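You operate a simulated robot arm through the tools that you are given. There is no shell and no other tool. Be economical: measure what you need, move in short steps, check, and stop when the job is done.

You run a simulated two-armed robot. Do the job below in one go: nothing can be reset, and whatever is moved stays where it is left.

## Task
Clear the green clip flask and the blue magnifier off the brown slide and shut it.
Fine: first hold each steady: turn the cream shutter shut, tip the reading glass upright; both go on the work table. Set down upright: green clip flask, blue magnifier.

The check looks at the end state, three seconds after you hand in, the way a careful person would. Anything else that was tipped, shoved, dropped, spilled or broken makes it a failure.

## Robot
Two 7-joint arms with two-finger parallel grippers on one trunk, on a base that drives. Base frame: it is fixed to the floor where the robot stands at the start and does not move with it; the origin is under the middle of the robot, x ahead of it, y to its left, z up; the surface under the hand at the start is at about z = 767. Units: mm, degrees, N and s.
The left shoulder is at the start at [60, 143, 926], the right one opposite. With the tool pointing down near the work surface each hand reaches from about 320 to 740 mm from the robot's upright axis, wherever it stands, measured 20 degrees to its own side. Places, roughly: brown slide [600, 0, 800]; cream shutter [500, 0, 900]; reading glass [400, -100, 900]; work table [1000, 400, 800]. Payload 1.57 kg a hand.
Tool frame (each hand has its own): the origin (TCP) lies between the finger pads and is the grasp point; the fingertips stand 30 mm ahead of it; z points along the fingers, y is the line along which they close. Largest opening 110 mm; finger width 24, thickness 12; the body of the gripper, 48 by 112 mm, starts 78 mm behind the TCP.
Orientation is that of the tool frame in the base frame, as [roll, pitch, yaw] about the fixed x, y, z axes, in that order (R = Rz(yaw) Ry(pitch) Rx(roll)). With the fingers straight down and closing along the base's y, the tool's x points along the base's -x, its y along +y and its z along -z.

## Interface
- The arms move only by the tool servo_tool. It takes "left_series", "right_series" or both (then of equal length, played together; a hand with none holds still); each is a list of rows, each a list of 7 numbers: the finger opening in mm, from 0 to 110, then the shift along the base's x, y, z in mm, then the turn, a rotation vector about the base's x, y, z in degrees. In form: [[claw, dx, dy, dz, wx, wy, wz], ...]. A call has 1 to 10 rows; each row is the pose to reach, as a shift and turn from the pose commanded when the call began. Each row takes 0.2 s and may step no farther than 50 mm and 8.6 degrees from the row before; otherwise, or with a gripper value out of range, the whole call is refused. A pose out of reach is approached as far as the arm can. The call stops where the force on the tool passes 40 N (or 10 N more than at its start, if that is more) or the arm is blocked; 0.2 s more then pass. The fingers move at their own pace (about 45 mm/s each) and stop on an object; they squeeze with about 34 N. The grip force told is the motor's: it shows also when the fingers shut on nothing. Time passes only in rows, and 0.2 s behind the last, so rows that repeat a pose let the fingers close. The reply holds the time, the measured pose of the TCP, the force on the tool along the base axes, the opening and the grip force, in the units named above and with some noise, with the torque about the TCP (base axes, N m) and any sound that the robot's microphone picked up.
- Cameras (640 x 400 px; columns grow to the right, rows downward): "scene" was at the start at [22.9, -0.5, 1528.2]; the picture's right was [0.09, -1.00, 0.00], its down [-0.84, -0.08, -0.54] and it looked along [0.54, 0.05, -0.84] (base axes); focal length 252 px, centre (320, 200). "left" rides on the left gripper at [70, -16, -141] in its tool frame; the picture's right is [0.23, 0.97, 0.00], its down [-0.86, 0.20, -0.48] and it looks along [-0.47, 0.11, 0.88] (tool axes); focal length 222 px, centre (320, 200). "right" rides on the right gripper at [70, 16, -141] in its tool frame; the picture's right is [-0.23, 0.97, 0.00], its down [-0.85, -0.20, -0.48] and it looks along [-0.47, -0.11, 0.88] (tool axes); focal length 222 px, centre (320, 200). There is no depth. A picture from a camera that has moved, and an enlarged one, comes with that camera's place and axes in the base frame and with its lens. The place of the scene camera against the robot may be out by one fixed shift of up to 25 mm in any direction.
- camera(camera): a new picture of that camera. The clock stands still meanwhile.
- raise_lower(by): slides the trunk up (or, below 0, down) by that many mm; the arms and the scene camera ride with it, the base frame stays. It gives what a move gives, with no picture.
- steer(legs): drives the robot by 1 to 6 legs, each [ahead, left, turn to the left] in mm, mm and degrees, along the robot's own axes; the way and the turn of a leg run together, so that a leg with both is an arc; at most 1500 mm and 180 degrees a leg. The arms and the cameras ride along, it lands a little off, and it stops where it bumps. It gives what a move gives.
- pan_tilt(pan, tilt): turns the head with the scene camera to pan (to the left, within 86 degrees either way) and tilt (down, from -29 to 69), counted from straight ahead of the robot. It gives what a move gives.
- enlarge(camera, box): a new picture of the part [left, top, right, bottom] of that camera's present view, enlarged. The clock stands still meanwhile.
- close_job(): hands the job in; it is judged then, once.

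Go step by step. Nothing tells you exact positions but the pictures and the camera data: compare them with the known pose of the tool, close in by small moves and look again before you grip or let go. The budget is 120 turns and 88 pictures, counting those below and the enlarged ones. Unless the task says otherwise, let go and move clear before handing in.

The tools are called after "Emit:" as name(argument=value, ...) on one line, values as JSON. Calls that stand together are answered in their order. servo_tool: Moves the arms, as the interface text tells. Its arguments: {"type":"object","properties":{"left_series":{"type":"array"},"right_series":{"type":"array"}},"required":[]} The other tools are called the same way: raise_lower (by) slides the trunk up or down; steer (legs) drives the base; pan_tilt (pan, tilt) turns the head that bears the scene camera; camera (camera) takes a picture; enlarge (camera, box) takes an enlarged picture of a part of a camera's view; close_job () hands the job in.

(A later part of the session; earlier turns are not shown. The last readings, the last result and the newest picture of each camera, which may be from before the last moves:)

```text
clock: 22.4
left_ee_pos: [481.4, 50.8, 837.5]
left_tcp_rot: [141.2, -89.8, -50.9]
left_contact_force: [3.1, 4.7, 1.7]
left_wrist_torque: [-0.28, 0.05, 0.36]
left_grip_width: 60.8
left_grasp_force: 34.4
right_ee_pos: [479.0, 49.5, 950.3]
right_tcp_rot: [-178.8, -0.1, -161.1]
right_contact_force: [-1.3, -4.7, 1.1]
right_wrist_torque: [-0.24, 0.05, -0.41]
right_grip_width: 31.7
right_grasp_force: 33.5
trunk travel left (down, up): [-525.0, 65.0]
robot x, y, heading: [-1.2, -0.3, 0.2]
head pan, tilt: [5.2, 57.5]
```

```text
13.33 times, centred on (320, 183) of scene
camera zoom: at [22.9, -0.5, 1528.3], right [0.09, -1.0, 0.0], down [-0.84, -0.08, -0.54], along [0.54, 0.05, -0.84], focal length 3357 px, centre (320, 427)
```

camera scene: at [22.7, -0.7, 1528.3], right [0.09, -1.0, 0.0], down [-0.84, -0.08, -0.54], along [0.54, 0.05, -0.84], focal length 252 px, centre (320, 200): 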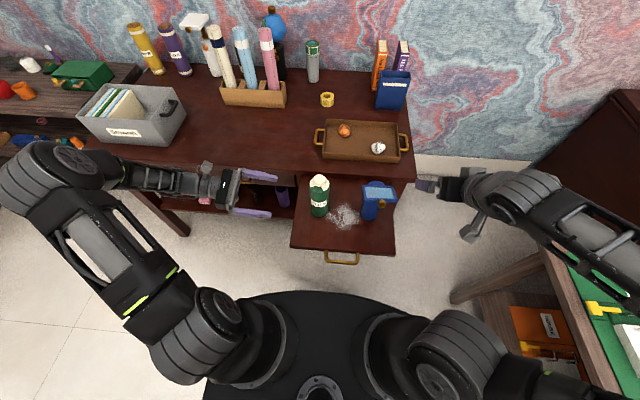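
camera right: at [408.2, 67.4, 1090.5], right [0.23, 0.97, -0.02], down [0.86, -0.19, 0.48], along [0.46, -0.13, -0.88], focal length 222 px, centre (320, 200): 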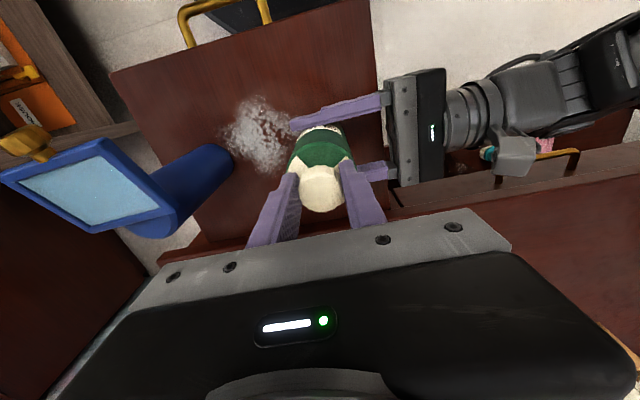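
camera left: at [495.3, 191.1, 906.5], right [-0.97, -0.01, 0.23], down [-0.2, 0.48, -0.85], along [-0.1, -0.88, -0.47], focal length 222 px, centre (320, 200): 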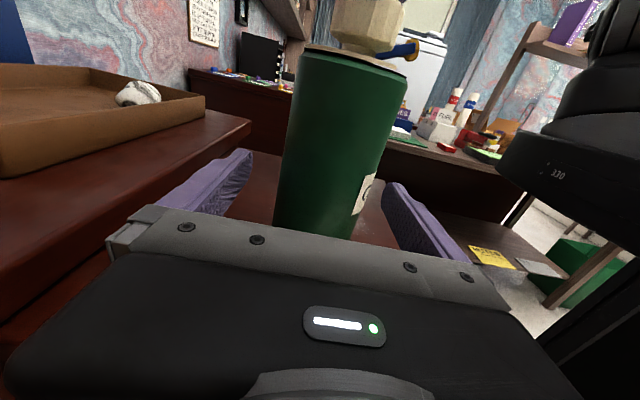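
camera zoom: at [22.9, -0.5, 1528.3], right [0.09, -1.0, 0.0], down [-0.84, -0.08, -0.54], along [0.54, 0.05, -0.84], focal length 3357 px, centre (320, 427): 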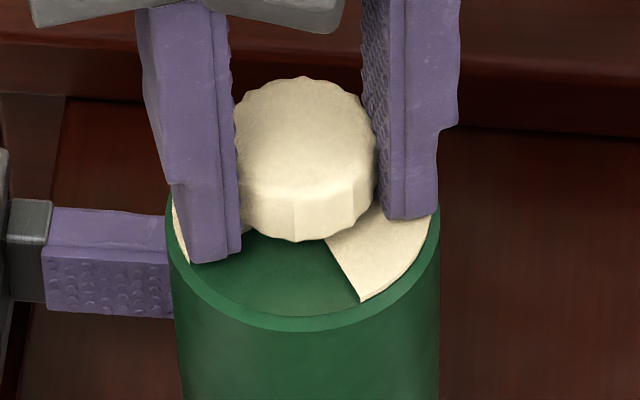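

The start position is the counter-clockwise stop (open), so shut is the clockwise stop. I'll turn fully clockwise until it presses on that stop.

Emit:
servo_tool(right_series=[[25, 0, 0, 0, 0, 0, -8], [25, 0, 0, 0, 0, 0, -16], [25, 0, 0, 0, 0, 0, -24], [25, 0, 0, 0, 0, 0, -32], [25, 0.5, 0, 0, 0, 0, -40], [25, 0.5, 0, 0, 0, 0, -48], [25, 0.5, 0, 0, 0, 0, -56], [25, 1, 0, 0, 0, 0, -64], [25, 1, 0, 0, 0, 0, -72], [25, 1, 0, 0, 0, 0, -80]])

Emit:
servo_tool(right_series=[[25, 0, 0, 0, 0, 0, -8], [25, 0, 0, 0, 0, 0, -16], [25, 0, 0, 0, 0, 0, -24], [25, 0, 0, 0, 0, 0, -32], [25, 0.5, 0.5, 0, 0, 0, -40], [25, 0.5, 0.5, 0, 0, 0, -46], [25, 0.5, 0.5, 0, 0, 0, -46]])

Emit:
enlarge(camera="right", box=[272, 120, 368, 190])

```text
clock: 24.6
left_ee_pos: [480.9, 50.1, 837.2]
left_tcp_rot: [121.2, -89.9, -30.7]
left_contact_force: [3.6, -16.7, 0.4]
left_wrist_torque: [0.75, 0.51, 0.01]
left_grip_width: 60.8
left_grasp_force: 34.9
right_ee_pos: [479.9, 49.4, 952.0]
right_tcp_rot: [-179.0, -0.1, 118.5]
right_contact_force: [-3.9, 17.2, 0.1]
right_wrist_torque: [1.18, -0.12, 0.03]
right_grip_width: 31.9
right_grasp_force: 34.0
trunk travel left (down, up): [-525.0, 65.0]
robot x, y, heading: [-1.3, -2.9, 0.3]
head pan, tilt: [5.2, 57.5]
```

```text
clock: 26.2
left_ee_pos: [480.7, 49.4, 836.6]
left_tcp_rot: [130.2, -89.8, -39.9]
left_contact_force: [-15.4, 1.6, 1.1]
left_wrist_torque: [-0.09, -1.12, -0.27]
left_grip_width: 60.7
left_grasp_force: 34.4
right_ee_pos: [482.3, 48.8, 950.4]
right_tcp_rot: [-179.0, -0.1, 72.6]
right_contact_force: [14.3, -2.8, 0.0]
right_wrist_torque: [-0.2, -0.56, 0.25]
right_grip_width: 31.9
right_grasp_force: 33.8
trunk travel left (down, up): [-525.0, 65.0]
robot x, y, heading: [0.5, -2.3, -0.2]
head pan, tilt: [5.2, 57.5]
```

```text
5.71 times, centred on (320, 155) of right
camera zoom: at [520.6, 109.8, 1091.0], right [0.86, -0.51, -0.02], down [-0.44, -0.76, 0.48], along [-0.26, -0.41, -0.88], focal length 1269 px, centre (320, 457)
```

zoom: 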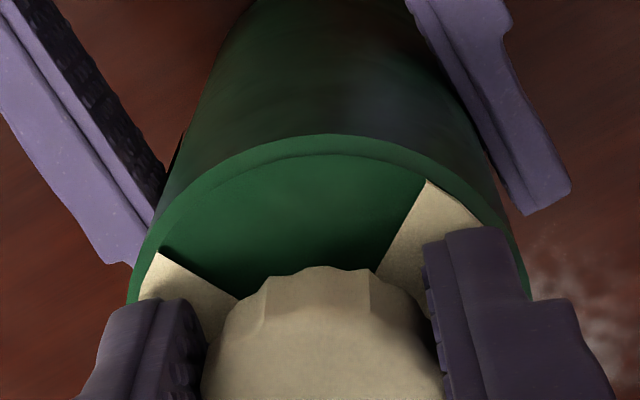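

The shutter is at its closed stop. I'll release the knob, lift straight up, and look.

Emit:
servo_tool(right_series=[[70, 0, 0, 0, 0, 0, 0], [70, 0, 0, 0, 0, 0, 0], [70, 0, 0, 0, 0, 0, 0], [70, 0, 0, 40, 0, 0, 0], [70, 0, 0, 80, 0, 0, 8], [70, 0, -20, 100, 0, 0, 16], [70, -10, -60, 110, 0, 0, 24], [70, -20, -100, 110, 0, 0, 32], [70, -30, -145, 110, 0, 0, 40], [70, -40, -190, 110, 0, 0, 48]])

Emit:
enlarge(camera="scene", box=[260, 160, 420, 260])

```text
clock: 28.4
left_ee_pos: [481.2, 50.3, 836.4]
left_tcp_rot: [139.0, -89.7, -48.6]
left_contact_force: [0.0, -0.2, -0.3]
left_wrist_torque: [0.01, 0.01, 0.02]
left_grip_width: 60.8
left_grasp_force: 34.1
right_ee_pos: [440.2, -141.8, 1059.5]
right_tcp_rot: [-178.8, -0.1, 121.0]
right_contact_force: [-0.9, -0.5, 0.2]
right_wrist_torque: [-0.01, -0.03, -0.01]
right_grip_width: 70.1
right_grasp_force: 0.1
trunk travel left (down, up): [-525.0, 65.0]
robot x, y, heading: [0.7, -1.1, -0.1]
head pan, tilt: [5.2, 57.5]
```

```text
4.00 times, centred on (340, 210) of scene
camera zoom: at [22.7, -1.3, 1528.3], right [0.09, -1.0, 0.0], down [-0.84, -0.08, -0.54], along [0.54, 0.05, -0.84], focal length 1007 px, centre (240, 160)
```

zoom: 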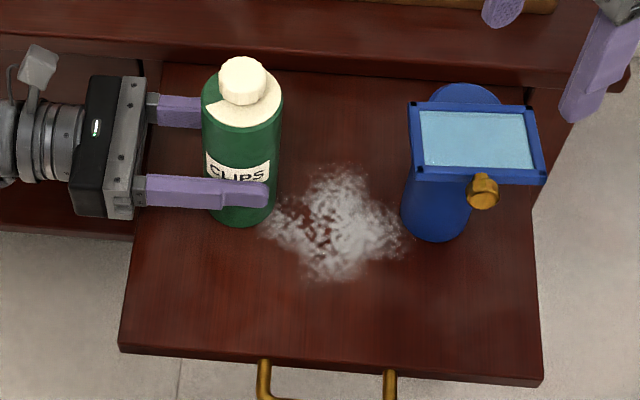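

The window now faces left, with the shutter shut. I'll lift the flask and carry it over the desk to about (650, 140).

Emit:
servo_tool(left_series=[[45, 0, 0, 35, 0, 0, 0], [45, 0, 0, 75, 0, 0, 0], [45, 30, 25, 80, 0, 0, 0], [45, 60, 50, 80, 0, 0, 0], [45, 100, 75, 80, 0, 0, 0], [45, 140, 90, 80, 0, 0, 0], [45, 168, 90, 80, 0, 0, 0], [45, 168, 90, 80, 0, 0, 0]])

Emit:
camera(camera="left")

Emit:
camera(camera="scene")

```text
clock: 30.2
left_ee_pos: [608.9, 135.5, 917.1]
left_tcp_rot: [133.3, -89.8, -42.8]
left_contact_force: [0.5, 0.7, -2.9]
left_wrist_torque: [0.02, -0.02, 0.02]
left_grip_width: 60.7
left_grasp_force: 33.9
left hand out of reach, approached as far as the arm can: row 6, 7, 8
right_ee_pos: [439.7, -140.1, 1058.9]
right_tcp_rot: [-178.9, -0.1, 120.8]
right_contact_force: [0.3, 0.3, 0.2]
right_wrist_torque: [0.0, -0.02, -0.01]
right_grip_width: 69.8
right_grasp_force: 0.1
trunk travel left (down, up): [-525.0, 65.0]
robot x, y, heading: [3.0, 1.9, -0.3]
head pan, tilt: [5.2, 57.5]
```

```text
47 pictures are left
camera left: at [623.4, 276.5, 987.2], right [-0.97, -0.01, 0.23], down [-0.21, 0.48, -0.85], along [-0.1, -0.88, -0.47], focal length 222 px, centre (320, 200)
```

left: 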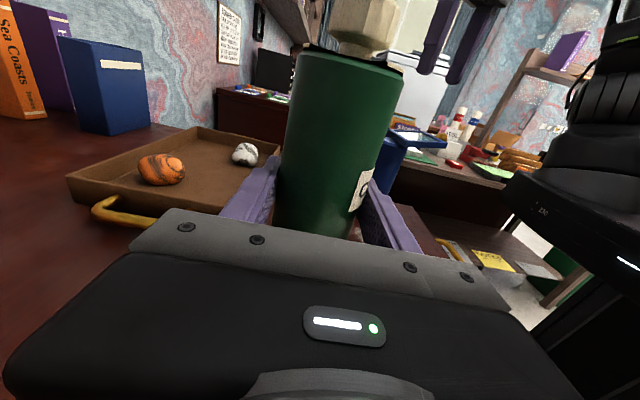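

```text
46 pictures are left
camera scene: at [23.0, -0.5, 1528.2], right [0.09, -1.0, 0.0], down [-0.84, -0.08, -0.54], along [0.54, 0.05, -0.84], focal length 252 px, centre (320, 200)
```

scene: 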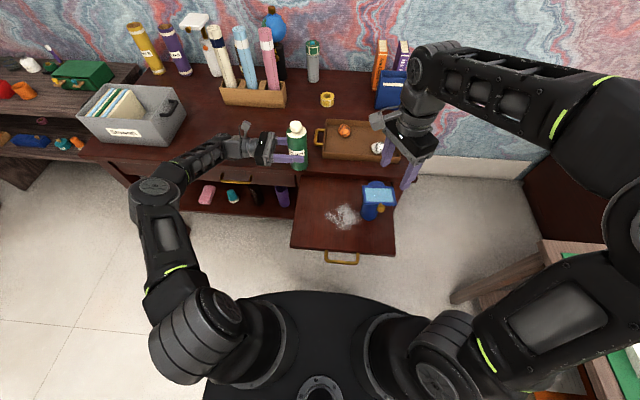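

The sideways hand is at its reach limit (x≈609). I'll yaw it 45° so it points diagonally forward, which extends the reach to about x 660.

Emit:
servo_tool(left_series=[[45, 0, 5, -5, 0, 0, 8], [45, 10, 5, -5, 0, 0, 16], [45, 20, 5, -5, 0, 0, 24], [45, 30, 5, -5, 0, 0, 32], [45, 40, 5, -5, 0, 0, 40], [45, 50, 5, -5, 0, 0, 45], [45, 50, 5, -5, 0, 0, 45]])

```text
clock: 31.8
left_ee_pos: [658.5, 138.6, 911.3]
left_tcp_rot: [142.0, -89.9, -6.5]
left_contact_force: [-0.5, 0.5, -3.0]
left_wrist_torque: [0.0, 0.0, 0.02]
left_grip_width: 61.0
left_grasp_force: 34.1
right_ee_pos: [440.0, -140.7, 1057.7]
right_tcp_rot: [-178.8, -0.1, 120.8]
right_contact_force: [-0.1, -0.2, 0.6]
right_wrist_torque: [-0.01, -0.01, -0.01]
right_grip_width: 69.9
right_grasp_force: 0.0
trunk travel left (down, up): [-525.0, 65.0]
robot x, y, heading: [-0.2, 1.1, -0.1]
head pan, tilt: [5.2, 57.5]
```

Over the desk at (658, 139). I'll lower towards the desk top.

Emit:
servo_tool(left_series=[[45, 0, 0, -15, 0, 0, 0], [45, 0, 0, -28, 0, 0, 0], [45, 0, 0, -34, 0, 0, 0], [45, 0, 0, -34, 0, 0, 0]])

Emit:
enlarge(camera="scene", box=[240, 110, 336, 185])

```text
clock: 32.8
left_ee_pos: [660.1, 138.8, 876.8]
left_tcp_rot: [130.1, -89.9, 5.4]
left_contact_force: [0.1, -0.5, -1.1]
left_wrist_torque: [0.01, 0.03, -0.02]
left_grip_width: 60.7
left_grasp_force: 33.7
right_ee_pos: [439.5, -141.1, 1059.1]
right_tcp_rot: [-178.7, -0.1, 120.7]
right_contact_force: [0.6, -1.0, 0.0]
right_wrist_torque: [0.0, -0.01, 0.0]
right_grip_width: 70.0
right_grasp_force: 0.1
trunk travel left (down, up): [-525.0, 65.0]
robot x, y, heading: [1.6, -0.1, -0.1]
head pan, tilt: [5.2, 57.5]
```

```text
5.33 times, centred on (288, 148) of scene
camera zoom: at [23.1, -0.5, 1528.2], right [0.09, -1.0, 0.0], down [-0.84, -0.08, -0.54], along [0.54, 0.05, -0.84], focal length 1343 px, centre (491, 480)
```

zoom: 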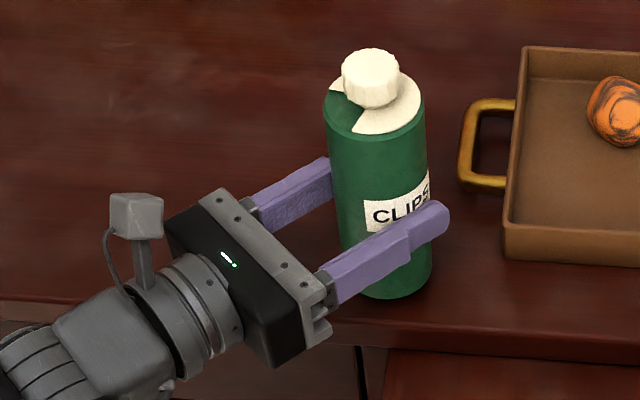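

Clear of the tray. I'll shift 20 mm further onto the desk and lower in fine steps until contact.

Emit:
servo_tool(left_series=[[45, 20, 5, 0, 0, 0, 0], [45, 20, 5, -2, 0, 0, 0], [45, 20, 5, -4, 0, 0, 0], [45, 20, 5, -5, 0, 0, 0], [45, 20, 5, -5, 0, 0, 0]])

```text
clock: 34.0
left_ee_pos: [679.3, 144.3, 872.3]
left_tcp_rot: [137.4, -89.9, -1.9]
left_contact_force: [0.2, -0.5, -1.0]
left_wrist_torque: [-0.01, 0.02, 0.03]
left_grip_width: 60.5
left_grasp_force: 34.2
right_ee_pos: [440.1, -140.9, 1059.0]
right_tcp_rot: [-178.7, -0.1, 120.7]
right_contact_force: [0.0, 0.3, 1.1]
right_wrist_torque: [-0.02, -0.03, 0.02]
right_grip_width: 70.1
right_grasp_force: 0.1
trunk travel left (down, up): [-525.0, 65.0]
robot x, y, heading: [-0.5, -2.0, 0.1]
head pan, tilt: [5.2, 57.5]
```

No contact yet (force about −1 N). I'll keep lowering in small steps.

Emit:
servo_tool(left_series=[[45, 0, 0, -1.5, 0, 0, 0], [45, 0, 0, -3, 0, 0, 0], [45, 0, 0, -4, 0, 0, 0], [45, 0, 0, -4, 0, 0, 0]])

```text
clock: 35.0
left_ee_pos: [679.0, 143.3, 869.3]
left_tcp_rot: [128.2, -89.7, 7.1]
left_contact_force: [-0.7, 0.0, -1.5]
left_wrist_torque: [0.02, -0.01, 0.03]
left_grip_width: 60.9
left_grasp_force: 34.0
right_ee_pos: [439.7, -141.5, 1059.1]
right_tcp_rot: [-178.9, 0.0, 120.8]
right_contact_force: [-0.1, -0.5, 1.3]
right_wrist_torque: [0.03, 0.04, -0.02]
right_grip_width: 69.9
right_grasp_force: 0.0
trunk travel left (down, up): [-525.0, 65.0]
robot x, y, heading: [-3.8, -1.3, -0.0]
head pan, tilt: [5.2, 57.5]
```

Emit:
servo_tool(left_series=[[45, 0, 0, -1.5, 0, 0, 0], [45, 0, 0, -3, 0, 0, 0], [45, 0, 0, -4.5, 0, 0, 0], [45, 0, 0, -4.5, 0, 0, 0]])

Emit:
enlarge(camera="scene", box=[240, 110, 336, 185])

```text
clock: 36.0
left_ee_pos: [679.1, 144.1, 866.7]
left_tcp_rot: [-0.9, -89.8, 136.1]
left_contact_force: [4.7, 3.6, 16.1]
left_wrist_torque: [0.05, -0.63, 0.07]
left_grip_width: 60.8
left_grasp_force: 34.0
right_ee_pos: [439.0, -141.2, 1060.9]
right_tcp_rot: [-178.9, 0.0, 120.9]
right_contact_force: [0.4, -0.9, 0.0]
right_wrist_torque: [0.02, 0.02, 0.02]
right_grip_width: 70.2
right_grasp_force: 0.0
trunk travel left (down, up): [-525.0, 65.0]
robot x, y, heading: [-3.3, -0.6, 0.1]
head pan, tilt: [5.2, 57.5]
```

```text
5.33 times, centred on (288, 148) of scene
camera zoom: at [21.6, -0.5, 1528.4], right [0.09, -1.0, 0.0], down [-0.84, -0.08, -0.54], along [0.54, 0.05, -0.84], focal length 1343 px, centre (491, 480)
```

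zoom: 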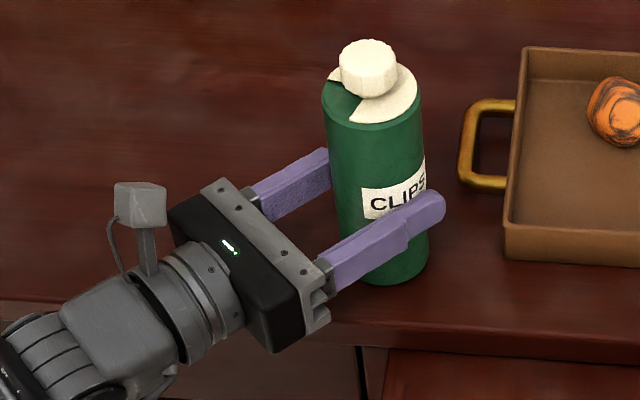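

Contact with the desk (16 N). I'll ease off, open, and back straight out.

Emit:
servo_tool(left_series=[[45, 0, 0, 1.5, 0, 0, 0], [80, 0, 0, 1.5, 0, 0, 0], [100, 0, 0, 1.5, 0, 0, 0], [100, 0, 0, 1.5, 0, 0, 0], [100, -15, 15, 1.5, 0, 0, 0], [100, -40, 40, 1.5, 0, 0, 0], [100, -70, 70, 3, 0, 0, 0], [100, -100, 100, 3, 0, 0, 0], [100, -100, 100, 3, 0, 0, 0]])

Emit:
enlarge(camera="scene", box=[240, 110, 400, 235])

```text
clock: 38.0
left_ee_pos: [579.5, 244.2, 867.1]
left_tcp_rot: [127.5, -89.8, 7.9]
left_contact_force: [0.0, -0.5, 0.8]
left_wrist_torque: [0.03, 0.02, 0.01]
left_grip_width: 100.0
left_grasp_force: 0.1
right_ee_pos: [440.4, -140.5, 1059.1]
right_tcp_rot: [-178.8, -0.2, 120.8]
right_contact_force: [-0.9, 0.2, 0.3]
right_wrist_torque: [0.03, -0.02, -0.04]
right_grip_width: 69.7
right_grasp_force: 0.0
trunk travel left (down, up): [-525.0, 65.0]
robot x, y, heading: [-3.8, -5.3, 0.0]
head pan, tilt: [5.2, 57.5]
```

```text
3.20 times, centred on (320, 172) of scene
camera zoom: at [23.1, -0.6, 1528.2], right [0.09, -1.0, 0.0], down [-0.84, -0.08, -0.54], along [0.54, 0.05, -0.84], focal length 806 px, centre (320, 288)
```

zoom: 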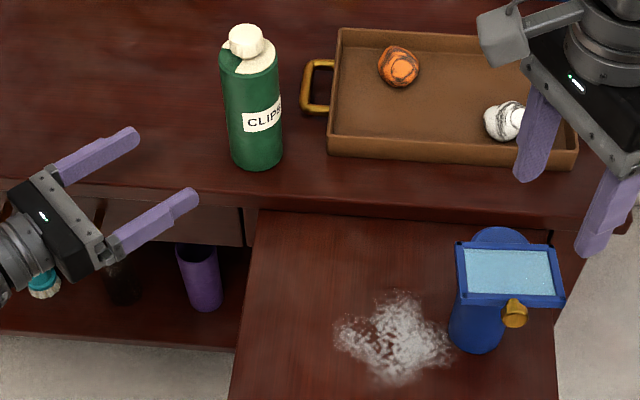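

The flask stands on the desk. I'll bring the left hand back to a sideways pose in front of the magnifier body.

Emit:
servo_tool(left_series=[[110, -20, -20, 10, 0, 0, -8], [110, -45, -50, 10, 0, 0, -16], [110, -70, -85, 10, 0, 0, -24], [110, -90, -125, 0, 0, 0, -32], [110, -101, -165, -10, 0, 0, -40], [110, -101, -205, -20, 0, 0, -45], [110, -101, -230, -28, 0, 0, -45], [110, -101, -230, -28, 0, 0, -45]])

Emit:
camera(camera="left")

```text
clock: 39.8
left_ee_pos: [477.4, 12.6, 839.7]
left_tcp_rot: [138.2, -89.7, -47.8]
left_contact_force: [0.1, 1.0, -0.3]
left_wrist_torque: [-0.01, 0.05, -0.01]
left_grip_width: 110.1
left_grasp_force: 0.1
right_ee_pos: [439.6, -141.2, 1059.2]
right_tcp_rot: [-178.9, -0.1, 120.8]
right_contact_force: [-0.5, 0.1, -0.4]
right_wrist_torque: [-0.01, 0.01, -0.01]
right_grip_width: 70.0
right_grasp_force: 0.0
trunk travel left (down, up): [-525.0, 65.0]
robot x, y, heading: [0.6, -0.4, 0.3]
head pan, tilt: [5.2, 57.5]
```

```text
42 pictures are left
camera left: at [492.2, 153.3, 909.4], right [-0.97, -0.01, 0.23], down [-0.2, 0.48, -0.85], along [-0.1, -0.88, -0.47], focal length 222 px, centre (320, 200)
```

left: 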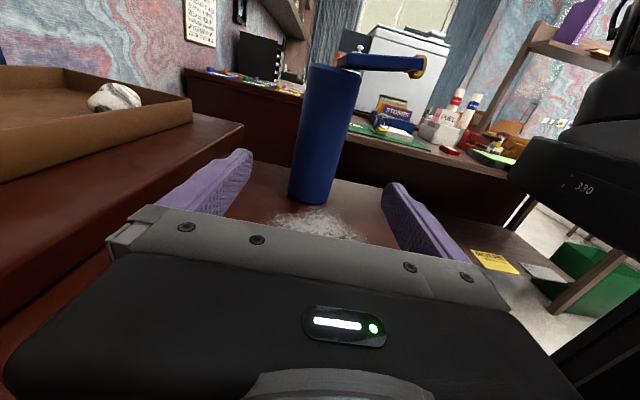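

The magnifier body is at about (475, -126), upright. I'll advance and close on it.

Emit:
servo_tool(left_series=[[110, -2, -40, -3, 0, 0, 0], [110, -2, -80, -3, 0, 0, 0], [110, -2, -115, -3, 0, 0, 0], [110, -2, -136, -3, 0, 0, 0], [110, -2, -136, -3, 0, 0, 0], [60, -2, -136, -3, 0, 0, 0], [40, -2, -136, -3, 0, 0, 0], [40, -2, -136, -3, 0, 0, 0], [40, -2, -136, -3, 0, 0, 0], [40, -2, -136, -3, 0, 0, 0]])

Emit:
camera(camera="left")

Emit:
camera(camera="scene")

```text
clock: 42.0
left_ee_pos: [475.6, -123.6, 835.2]
left_tcp_rot: [137.1, -89.7, -46.7]
left_contact_force: [1.6, 1.1, 0.4]
left_wrist_torque: [-0.01, -0.19, 0.02]
left_grip_width: 57.3
left_grasp_force: 29.9
right_ee_pos: [439.8, -141.1, 1059.5]
right_tcp_rot: [-178.8, -0.2, 120.8]
right_contact_force: [-0.9, 0.0, -0.4]
right_wrist_torque: [0.02, -0.01, 0.01]
right_grip_width: 69.9
right_grasp_force: 0.2
trunk travel left (down, up): [-525.0, 65.0]
robot x, y, heading: [0.1, -2.1, 0.2]
head pan, tilt: [5.2, 57.5]
```

```text
41 pictures are left
camera left: at [490.1, 17.2, 904.6], right [-0.97, -0.01, 0.23], down [-0.2, 0.48, -0.85], along [-0.1, -0.88, -0.47], focal length 222 px, centre (320, 200)
```

left: 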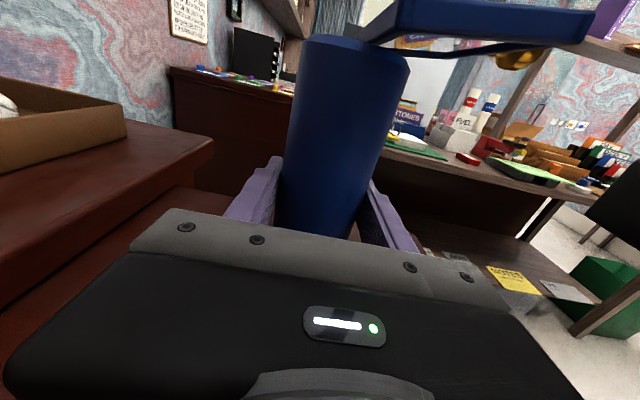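

```text
40 pictures are left
camera scene: at [23.1, -0.6, 1528.2], right [0.09, -1.0, 0.0], down [-0.84, -0.08, -0.54], along [0.54, 0.05, -0.84], focal length 252 px, centre (320, 200)
```

scene: 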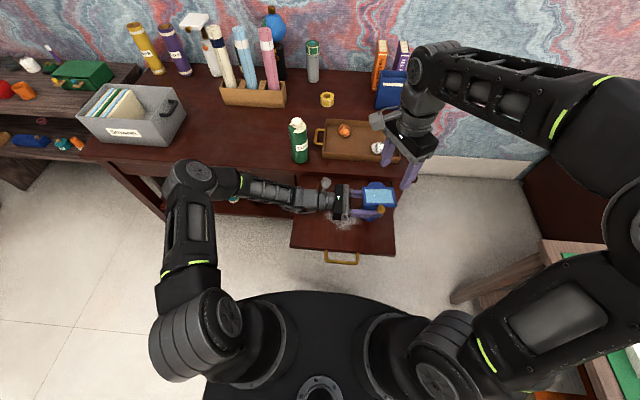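

The left hand holds the body. I'll bring the right hand fingers-down above the brass knob.

Emit:
servo_tool(right_series=[[60, -5, 3, 5, 0, 0, 8], [60, -10, 6, 5, 0, 0, 16], [50, -15, 9, 5, 0, 0, 24], [50, -20, 12, 5, 0, 0, 32], [50, -25, 14, 5, 0, 0, 40], [50, -30, 17, 0, 0, 0, 48], [50, -38, 20, 0, 0, 0, 56], [50, -38, 20, 0, -1, 0, 59], [50, -38, 20, 0, -1, 0, 59]])

Emit:
camera(camera="right")

Emit:
enlarge(camera="left", box=[340, 0, 640, 120])

```text
clock: 44.0
left_ee_pos: [475.3, -123.6, 834.8]
left_tcp_rot: [128.8, -89.8, -38.6]
left_contact_force: [0.6, -0.2, 1.4]
left_wrist_torque: [-0.03, -0.22, 0.02]
left_grip_width: 57.0
left_grasp_force: 33.9
right_ee_pos: [401.9, -120.6, 1062.0]
right_tcp_rot: [-178.0, 0.3, 179.8]
right_contact_force: [0.2, 0.4, -0.3]
right_wrist_torque: [0.0, 0.02, -0.03]
right_grip_width: 50.0
right_grasp_force: 0.0
trunk travel left (down, up): [-525.0, 65.0]
robot x, y, heading: [-0.1, 2.9, 0.1]
head pan, tilt: [5.2, 57.5]
```

```text
39 pictures are left
camera right: at [332.1, -99.1, 1200.8], right [0.23, 0.97, -0.03], down [0.85, -0.18, 0.49], along [0.47, -0.14, -0.87], focal length 222 px, centre (320, 200)
```

right: 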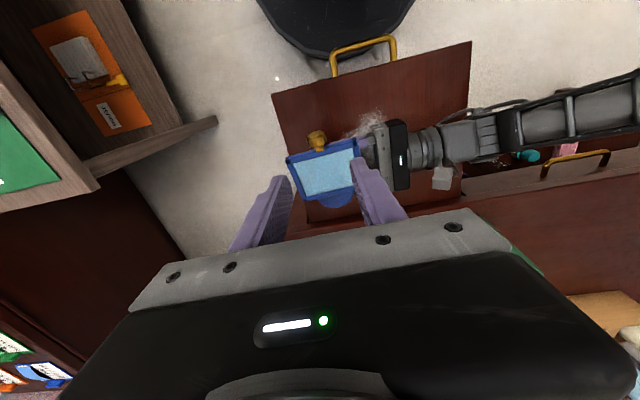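

```text
2.13 times, centred on (490, 60) of left
camera zoom: at [489.9, 17.2, 904.6], right [-0.97, -0.01, 0.23], down [-0.2, 0.48, -0.85], along [-0.1, -0.88, -0.47], focal length 474 px, centre (-43, 499)
```

zoom: 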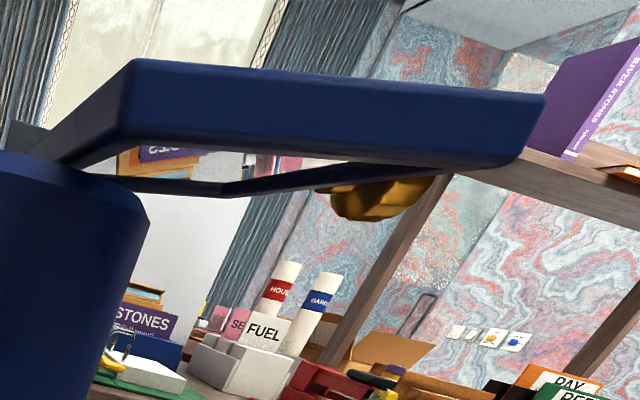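

I need a more precise knob position. I'll enlarge the right view and the scene view.

Emit:
enlarge(camera="right", box=[270, 110, 390, 210])

Emit:
enlarge(camera="scene", box=[320, 165, 416, 235])

```text
4.00 times, centred on (330, 160) of right
camera zoom: at [332.1, -99.1, 1200.8], right [0.23, 0.97, -0.03], down [0.85, -0.18, 0.49], along [0.47, -0.14, -0.87], focal length 888 px, centre (280, 360)
```

zoom: 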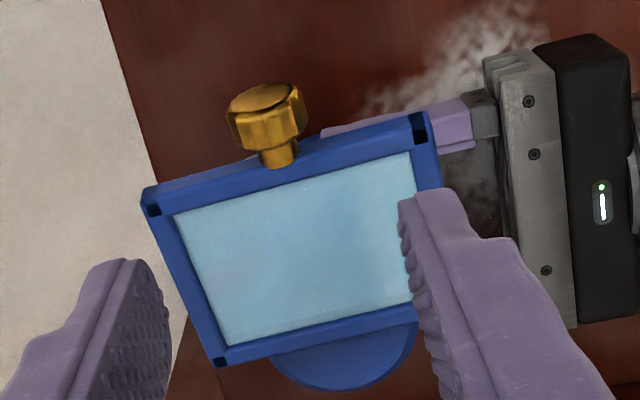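

```text
5.71 times, centred on (368, 200) of scene
camera zoom: at [22.9, -0.5, 1528.3], right [0.09, -1.0, 0.0], down [-0.84, -0.08, -0.54], along [0.54, 0.05, -0.84], focal length 1439 px, centre (46, 200)
```

zoom: 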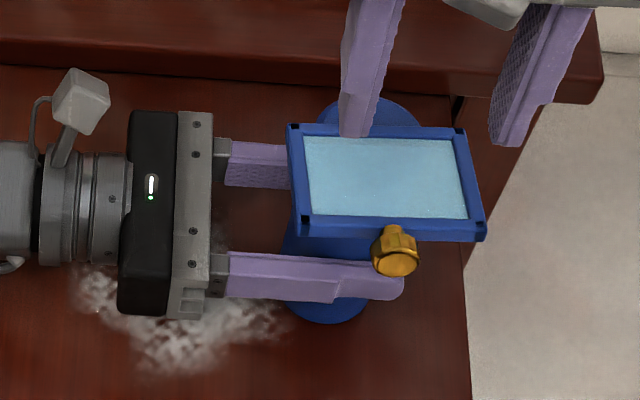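

The knob head centre is at about (393, -127, 942), 17 mm across. I'll descend with the fingertips just below it and grip it lightly.

Emit:
servo_tool(right_series=[[50, -5, -3, -30, 1, 0, 0], [50, -11, -6, -60, 2, 0, 0], [50, -11, -6, -85, 2, 0, 0], [50, -11, -6, -97, 2, 0, 0], [50, -11, -6, -97, 2, 0, 0]])

Emit:
enlarge(camera="right", box=[250, 110, 410, 210])

Emit:
enlarge(camera="left", box=[340, 0, 640, 120])

```text
clock: 45.0
left_ee_pos: [477.1, -123.4, 835.1]
left_tcp_rot: [-159.5, -89.7, -109.9]
left_contact_force: [3.4, 0.9, 1.4]
left_wrist_torque: [-0.43, -0.45, -0.31]
left_grip_width: 57.4
left_grasp_force: 34.6
right_ee_pos: [392.1, -124.7, 973.7]
right_tcp_rot: [179.8, 0.9, 179.8]
right_contact_force: [-5.5, -3.3, 24.0]
right_wrist_torque: [0.48, -0.06, 0.11]
right_grip_width: 47.4
right_grasp_force: 0.0
trunk travel left (down, up): [-525.0, 65.0]
robot x, y, heading: [4.5, 1.0, 0.1]
head pan, tilt: [5.2, 57.5]
stopped in row 4 (right hand): the force on the tool passed its limit at 50 N (the readings are from after the stop); the commanded pose is now the measured one
```

```text
4.00 times, centred on (330, 160) of right
camera zoom: at [321.1, -108.0, 1113.7], right [0.23, 0.97, 0.01], down [0.85, -0.2, 0.49], along [0.48, -0.11, -0.87], focal length 888 px, centre (280, 360)
```

zoom: 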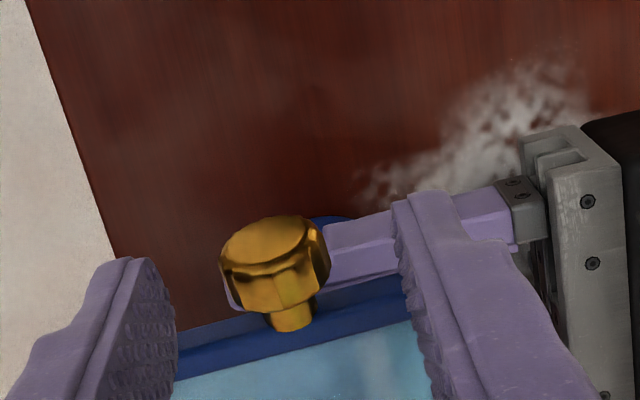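

```text
2.13 times, centred on (490, 60) of left
camera zoom: at [490.6, 17.6, 905.4], right [-0.97, -0.01, 0.23], down [-0.2, 0.48, -0.85], along [-0.1, -0.88, -0.47], focal length 474 px, centre (-43, 499)
```

zoom: 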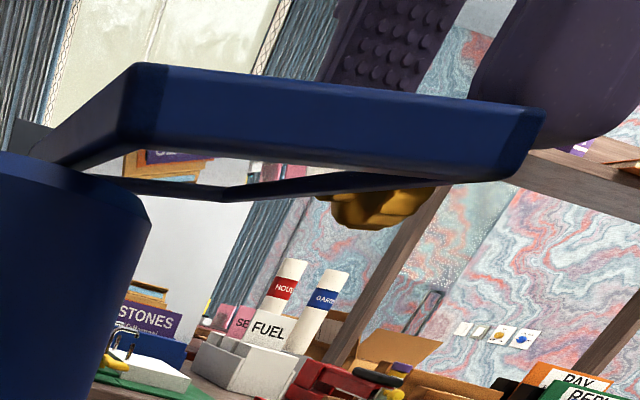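

A finger touched the panel's front edge. I'll raise, shift 7 mm outward along the knob, and check the hold.

Emit:
servo_tool(right_series=[[50, 0, 0, 12, 0, 0, 0], [50, -7, 0, 12, 0, -0.9, 0], [50, -7, 0, 12, 0, -0.9, 0]])

Emit:
enlarge(camera="scene", box=[320, 165, 416, 235])

```text
clock: 45.8
left_ee_pos: [475.6, -124.1, 835.0]
left_tcp_rot: [-171.8, -89.7, -97.8]
left_contact_force: [1.9, 0.4, 13.2]
left_wrist_torque: [0.53, -0.16, -0.11]
left_grip_width: 57.2
left_grasp_force: 33.9
right_ee_pos: [386.1, -123.9, 983.5]
right_tcp_rot: [179.9, 1.6, 179.9]
right_contact_force: [-0.6, 0.5, 0.1]
right_wrist_torque: [-0.01, -0.02, 0.03]
right_grip_width: 50.2
right_grasp_force: 0.1
trunk travel left (down, up): [-525.0, 65.0]
robot x, y, heading: [-2.4, 1.7, -0.2]
head pan, tilt: [5.2, 57.5]
```

```text
5.71 times, centred on (368, 200) of scene
camera zoom: at [22.2, -0.3, 1528.3], right [0.09, -1.0, 0.0], down [-0.84, -0.08, -0.54], along [0.54, 0.05, -0.84], focal length 1439 px, centre (46, 200)
```

zoom: 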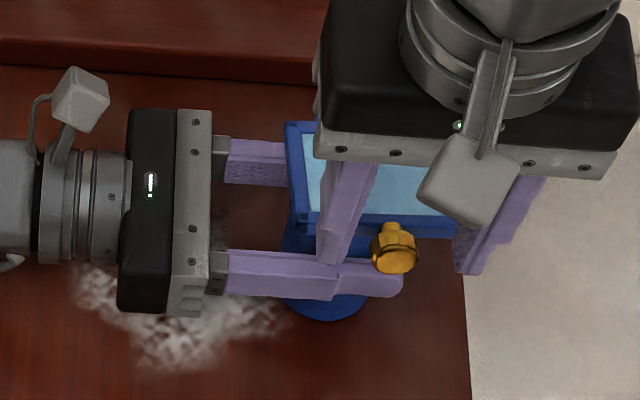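

Hold is intact. I'll descend again at x≈385 and close on the knob.

Emit:
servo_tool(right_series=[[45, -2, -1, -8, 0, 1.6, 0], [45, -2, -1, -14, 0, 1.6, 0], [45, -2, -1, -18, 0, 1.6, 0], [45, -2, -1, -18, 0, 1.6, 0], [12, -2, -1, -18, 0, 1.6, 0], [12, -2, -1, -18, 0, 1.6, 0], [12, -2, -1, -18, 0, 1.6, 0], [12, -2, -1, -18, 0, 1.6, 0]])

Emit:
enlarge(camera="right", box=[250, 110, 410, 210])

```text
clock: 47.6
left_ee_pos: [476.0, -124.3, 834.1]
left_tcp_rot: [-178.0, -89.7, -91.4]
left_contact_force: [-1.5, 4.2, 12.4]
left_wrist_torque: [-0.64, -0.16, -0.61]
left_grip_width: 57.3
left_grasp_force: 33.6
right_ee_pos: [382.0, -124.6, 966.3]
right_tcp_rot: [179.9, 0.0, 179.9]
right_contact_force: [0.3, -7.8, 0.5]
right_wrist_torque: [-0.19, 0.15, -0.04]
right_grip_width: 21.2
right_grasp_force: 33.9
trunk travel left (down, up): [-525.0, 65.0]
robot x, y, heading: [-2.2, 0.2, -0.2]
head pan, tilt: [5.2, 57.5]
```

```text
4.00 times, centred on (330, 160) of right
camera zoom: at [313.3, -108.8, 1106.8], right [0.23, 0.97, 0.0], down [0.85, -0.2, 0.48], along [0.47, -0.11, -0.88], focal length 888 px, centre (280, 360)
```

zoom: 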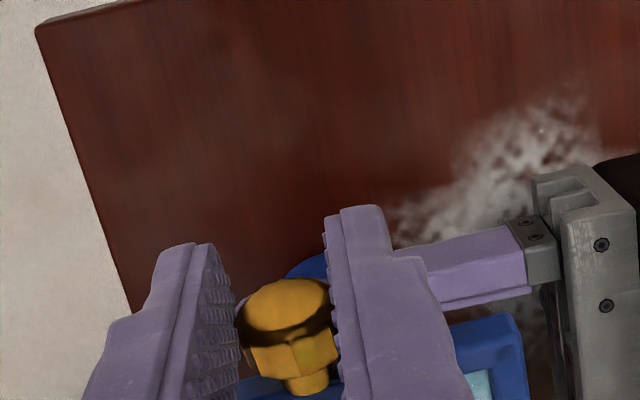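

The knob is gripped. I'll move it along the first half of the arc about the hinge (≈(473, 928)).

Emit:
servo_tool(right_series=[[12, 3.9, -0.7, 14.4, 0, 0, 0], [12, 10, -0.7, 27.9, 0, 0, 0], [12, 18.4, -0.7, 40.1, 0, 0, 0], [12, 18.4, -0.7, 40.1, 0, 0, 0]])

Emit:
enlarge(camera="left", box=[280, 0, 640, 150])

```text
clock: 48.6
left_ee_pos: [477.9, -124.0, 833.5]
left_tcp_rot: [-179.4, -89.5, -90.0]
left_contact_force: [15.4, -5.4, 8.7]
left_wrist_torque: [0.27, 0.8, 0.07]
left_grip_width: 57.0
left_grasp_force: 33.9
right_ee_pos: [401.1, -125.2, 1007.1]
right_tcp_rot: [179.9, -0.1, 179.9]
right_contact_force: [-13.2, 3.1, 0.0]
right_wrist_torque: [0.24, 1.04, 0.02]
right_grip_width: 20.9
right_grasp_force: 33.9
trunk travel left (down, up): [-525.0, 65.0]
robot x, y, heading: [0.3, 2.2, 0.0]
head pan, tilt: [5.2, 57.5]
```

```text
1.78 times, centred on (460, 75) of left
camera zoom: at [491.7, 17.5, 904.3], right [-0.97, -0.01, 0.23], down [-0.21, 0.48, -0.85], along [-0.1, -0.88, -0.47], focal length 395 px, centre (71, 422)
```

zoom: 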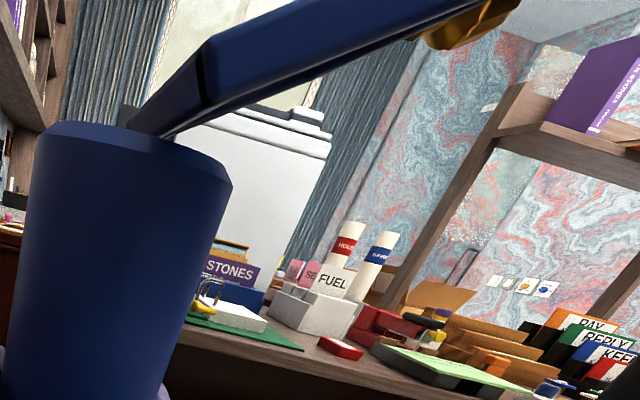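

The panel is lifting with moderate force. I'll continue along the arc to about 60°.

Emit:
servo_tool(right_series=[[12, 7, 0, 11.5, 0, 0, 0], [12, 19, 0, 20.5, 0, 0, 0], [12, 32, 0, 27.5, 0, 0, 0], [12, 32, 0, 27.5, 0, 0, 0]])

Emit:
enlarge(camera="left", box=[280, 0, 640, 150])

Emit:
enlarge(camera="scene", box=[320, 145, 416, 215])

```text
clock: 49.6
left_ee_pos: [476.1, -124.2, 833.8]
left_tcp_rot: [176.7, -89.7, -86.1]
left_contact_force: [-2.2, -1.3, 2.5]
left_wrist_torque: [-0.11, 0.0, -0.03]
left_grip_width: 57.0
left_grasp_force: 34.5
right_ee_pos: [434.5, -127.2, 1034.7]
right_tcp_rot: [179.9, 0.0, 179.8]
right_contact_force: [-0.6, 0.1, -0.1]
right_wrist_torque: [0.0, 0.01, -0.01]
right_grip_width: 11.9
right_grasp_force: 0.2
trunk travel left (down, up): [-525.0, 65.0]
robot x, y, heading: [-0.6, -0.5, 0.1]
head pan, tilt: [5.2, 57.5]
```

```text
1.78 times, centred on (460, 75) of left
camera zoom: at [490.5, 17.3, 903.7], right [-0.97, -0.01, 0.23], down [-0.2, 0.48, -0.85], along [-0.1, -0.88, -0.47], focal length 395 px, centre (71, 422)
```

zoom: 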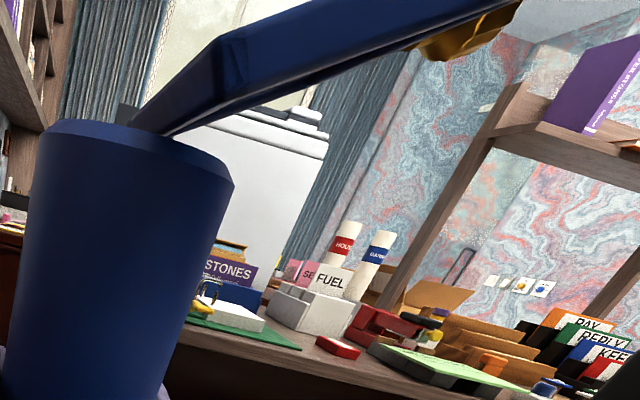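

```text
5.71 times, centred on (368, 180) of scene
camera zoom: at [22.4, -0.7, 1528.2], right [0.09, -1.0, 0.0], down [-0.84, -0.08, -0.54], along [0.54, 0.05, -0.84], focal length 1439 px, centre (46, 314)
```

zoom: 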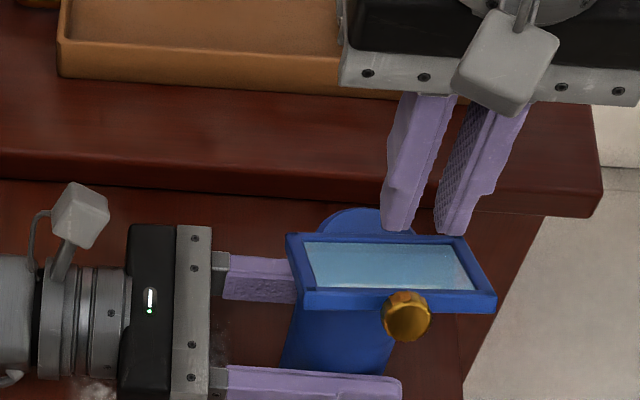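

The fingers slipped off the knob and the panel held at about 26°. I'll instead push it up with closed fingers from the front: first go back over the knob and lower in front of it.

Emit:
servo_tool(right_series=[[0, -30, 0, 5, 0, 0, 0], [0, -66, 0, 5, 0, 0, 0], [0, -68, 0, -20, 0, 0, 0], [0, -68, 0, -45, 0, 0, 0], [0, -68, 0, -62, 0, 0, 0], [0, -68, 0, -62, 0, 0, 0]])

Emit:
enlarge(camera="left", box=[280, 0, 640, 150])

```text
clock: 51.0
left_ee_pos: [477.1, -123.8, 834.1]
left_tcp_rot: [174.8, -89.6, -84.3]
left_contact_force: [0.8, 0.8, 0.1]
left_wrist_torque: [0.02, -0.07, 0.05]
left_grip_width: 57.2
left_grasp_force: 34.2
right_ee_pos: [367.5, -125.9, 971.6]
right_tcp_rot: [179.8, 0.1, 179.9]
right_contact_force: [-0.1, 0.2, -0.6]
right_wrist_torque: [0.0, 0.02, 0.03]
right_grip_width: 0.2
right_grasp_force: 21.3
trunk travel left (down, up): [-525.0, 65.0]
robot x, y, heading: [1.1, -3.6, 0.2]
head pan, tilt: [5.2, 57.5]
```

```text
1.78 times, centred on (460, 75) of left
camera zoom: at [491.3, 17.5, 903.7], right [-0.97, -0.01, 0.23], down [-0.21, 0.48, -0.85], along [-0.1, -0.88, -0.47], focal length 395 px, centre (71, 422)
```

zoom: 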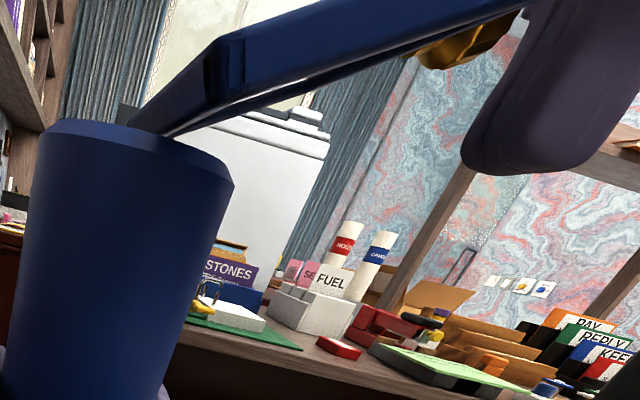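

The closed finger is in front of the knob. I'll push along the arc to about 55°.

Emit:
servo_tool(right_series=[[0, 8.5, 0, 1.5, 0, 0, 0], [0, 14, 0, 10, 0, 0, 0], [0, 19.5, 0, 20, 0, 0, 0], [0, 27, 0, 29, 0, 0, 0], [0, 36, 0, 38, 0, 0, 0], [0, 36, 0, 38, 0, 0, 0]])

Emit:
enlarge(camera="left", box=[280, 0, 640, 150])

```text
clock: 52.4
left_ee_pos: [477.5, -124.1, 833.2]
left_tcp_rot: [179.8, -89.6, -89.3]
left_contact_force: [-0.1, 0.5, 0.4]
left_wrist_torque: [0.0, 0.02, 0.01]
left_grip_width: 56.9
left_grasp_force: 33.6
right_ee_pos: [403.4, -126.6, 1010.7]
right_tcp_rot: [179.8, 0.0, 179.9]
right_contact_force: [0.1, 0.2, 0.9]
right_wrist_torque: [0.04, 0.0, 0.02]
right_grip_width: 0.0
right_grasp_force: 21.5
trunk travel left (down, up): [-525.0, 65.0]
robot x, y, heading: [-1.3, -1.7, -0.2]
head pan, tilt: [5.2, 57.5]
```

```text
1.78 times, centred on (460, 75) of left
camera zoom: at [490.9, 17.2, 903.9], right [-0.97, -0.01, 0.23], down [-0.2, 0.48, -0.85], along [-0.1, -0.88, -0.47], focal length 395 px, centre (71, 422)
```

zoom: 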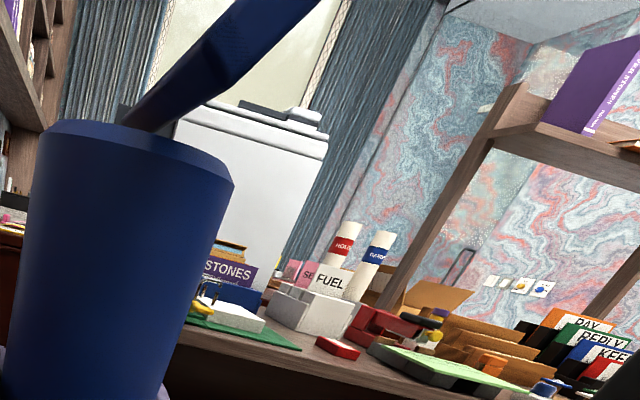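

That works: the panel is near 55° and holds itself. I'll continue towards vertical.

Emit:
servo_tool(right_series=[[0, 9, 0, 8, 0, 0, 0], [0, 20, 0, 14, 0, 0, 0], [0, 31, 0, 17, 0, 0, 0], [0, 41, 0, 17, 0, 0, 0], [0, 41, 0, 17, 0, 0, 0]])

Emit:
camera(camera="left")

Emit:
enlarge(camera="scene", box=[320, 145, 416, 215])

```text
clock: 53.6
left_ee_pos: [476.3, -124.4, 832.9]
left_tcp_rot: [178.6, -89.5, -88.1]
left_contact_force: [0.3, 0.4, 0.0]
left_wrist_torque: [-0.02, -0.01, 0.02]
left_grip_width: 56.9
left_grasp_force: 33.8
right_ee_pos: [443.9, -126.4, 1026.3]
right_tcp_rot: [179.8, 0.0, 179.7]
right_contact_force: [0.2, 1.1, -0.4]
right_wrist_torque: [0.01, -0.02, -0.01]
right_grip_width: 0.0
right_grasp_force: 21.3
trunk travel left (down, up): [-525.0, 65.0]
robot x, y, heading: [-2.0, 0.9, -0.3]
head pan, tilt: [5.2, 57.5]
```

```text
26 pictures are left
camera left: at [491.1, 17.3, 904.0], right [-0.97, -0.01, 0.23], down [-0.2, 0.48, -0.85], along [-0.1, -0.88, -0.47], focal length 222 px, centre (320, 200)
```

left: 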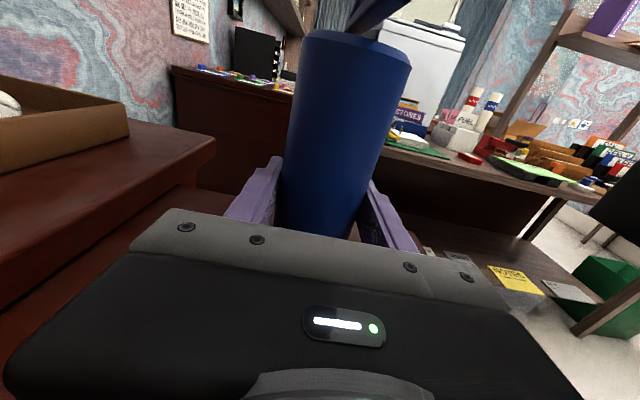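

```text
5.71 times, centred on (368, 180) of scene
camera zoom: at [23.2, -0.7, 1528.2], right [0.09, -1.0, 0.0], down [-0.84, -0.08, -0.54], along [0.54, 0.05, -0.84], focal length 1439 px, centre (46, 314)
```

zoom: 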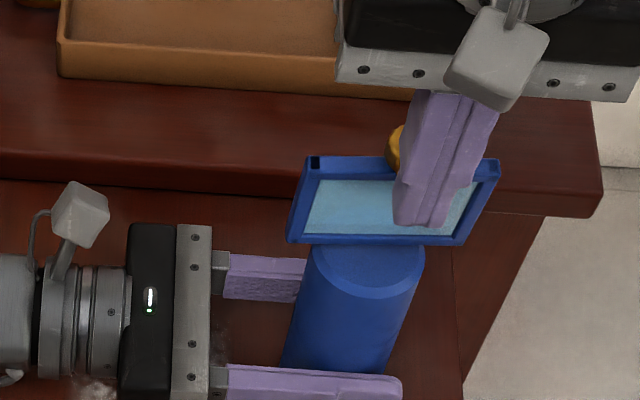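

Close to upright, about 78°. I'll keep pushing gently forward until it meets its stop.

Emit:
servo_tool(right_series=[[0, 4, 0, 0, 0, 0, 0], [0, 8, 0, 0, 0, 0, 0], [0, 12, 0, 0, 0, 0, 0], [0, 12, 0, 0, 0, 0, 0]])

```text
clock: 54.6
left_ee_pos: [477.6, -123.6, 833.2]
left_tcp_rot: [170.2, -89.6, -79.6]
left_contact_force: [2.9, 1.8, -0.6]
left_wrist_torque: [-0.13, 0.42, 0.02]
left_grip_width: 57.1
left_grasp_force: 34.6
right_ee_pos: [455.3, -125.1, 1026.6]
right_tcp_rot: [179.8, -0.1, 179.8]
right_contact_force: [-2.3, -0.3, 0.4]
right_wrist_torque: [-0.06, 0.03, -0.04]
right_grip_width: 0.0
right_grasp_force: 21.2
trunk travel left (down, up): [-525.0, 65.0]
robot x, y, heading: [-1.8, -2.3, 0.1]
head pan, tilt: [5.2, 57.5]
```

Emit:
servo_tool(right_series=[[0, 3, 0, 0, 0, 0, 0], [0, 6, 0, 0, 0, 0, 0], [0, 6, 0, 0, 0, 0, 0]])

Emit:
enlarge(camera="left", box=[280, 0, 480, 100])

```text
clock: 55.4
left_ee_pos: [477.2, -123.8, 833.9]
left_tcp_rot: [169.5, -89.6, -78.8]
left_contact_force: [11.9, 1.1, -0.9]
left_wrist_torque: [-0.23, 1.57, 0.01]
left_grip_width: 57.2
left_grasp_force: 34.2
right_ee_pos: [461.3, -126.4, 1027.3]
right_tcp_rot: [179.8, -0.1, 179.9]
right_contact_force: [-10.8, -1.2, 1.3]
right_wrist_torque: [0.03, 0.19, -0.04]
right_grip_width: 0.2
right_grasp_force: 21.1
trunk travel left (down, up): [-525.0, 65.0]
robot x, y, heading: [-3.2, 0.8, 0.1]
head pan, tilt: [5.2, 57.5]
```

```text
3.20 times, centred on (380, 50) of left
camera zoom: at [491.8, 17.8, 904.0], right [-0.97, -0.01, 0.23], down [-0.21, 0.48, -0.85], along [-0.1, -0.88, -0.47], focal length 711 px, centre (128, 680)
```

zoom: 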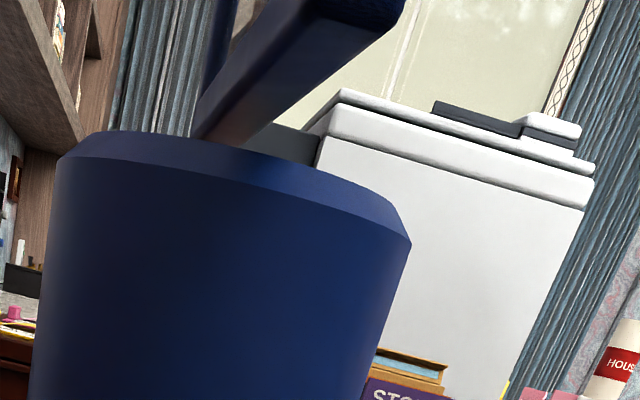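

Resistance rose to 11 N, so it's at its stop, upright. I'll withdraw the right hand and check.

Emit:
servo_tool(right_series=[[0, -10, 0, 0, 0, 0, 0], [0, -30, -10, 0, 0, 0, 0], [0, -50, -40, 10, 0, 0, 0], [0, -50, -80, 20, 0, 0, 0], [0, -50, -120, 30, 0, 0, 0], [0, -50, -160, 30, 0, 0, 0]])

Emit:
camera(camera="right")

Emit:
enlarge(camera="scene", box=[290, 125, 450, 225])

```text
clock: 56.8
left_ee_pos: [477.5, -122.4, 833.1]
left_tcp_rot: [176.7, -89.6, -86.1]
left_contact_force: [-0.3, -0.7, 0.5]
left_wrist_torque: [-0.02, 0.01, -0.02]
left_grip_width: 56.8
left_grasp_force: 34.1
right_ee_pos: [410.3, -288.7, 1056.6]
right_tcp_rot: [179.7, 0.0, 179.9]
right_contact_force: [-0.1, 0.2, -0.7]
right_wrist_torque: [0.02, 0.01, -0.02]
right_grip_width: 0.2
right_grasp_force: 21.5
trunk travel left (down, up): [-525.0, 65.0]
robot x, y, heading: [-0.3, 0.5, -0.0]
head pan, tilt: [5.2, 57.5]
```

```text
23 pictures are left
camera right: at [341.0, -272.3, 1197.8], right [0.23, 0.97, 0.0], down [0.86, -0.2, 0.48], along [0.47, -0.11, -0.88], focal length 222 px, centre (320, 200)
```

right: 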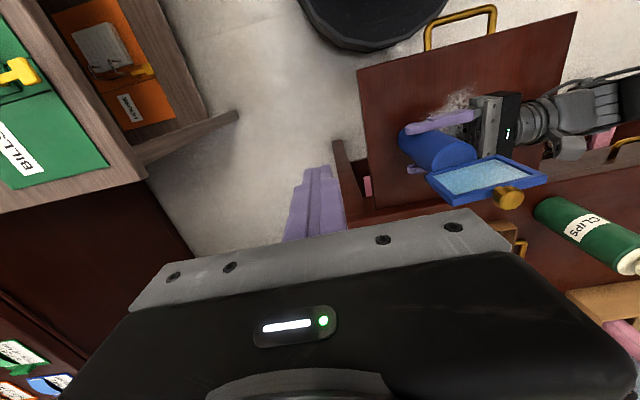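

```text
4.00 times, centred on (370, 175) of scene
camera zoom: at [23.2, -1.2, 1528.2], right [0.09, -1.0, 0.0], down [-0.84, -0.08, -0.54], along [0.54, 0.05, -0.84], focal length 1007 px, centre (120, 300)
```

zoom: 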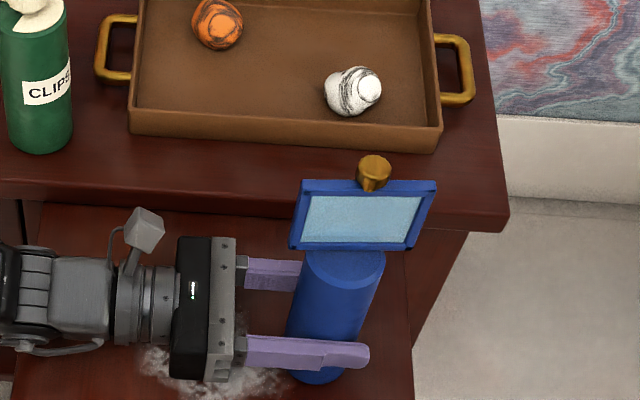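

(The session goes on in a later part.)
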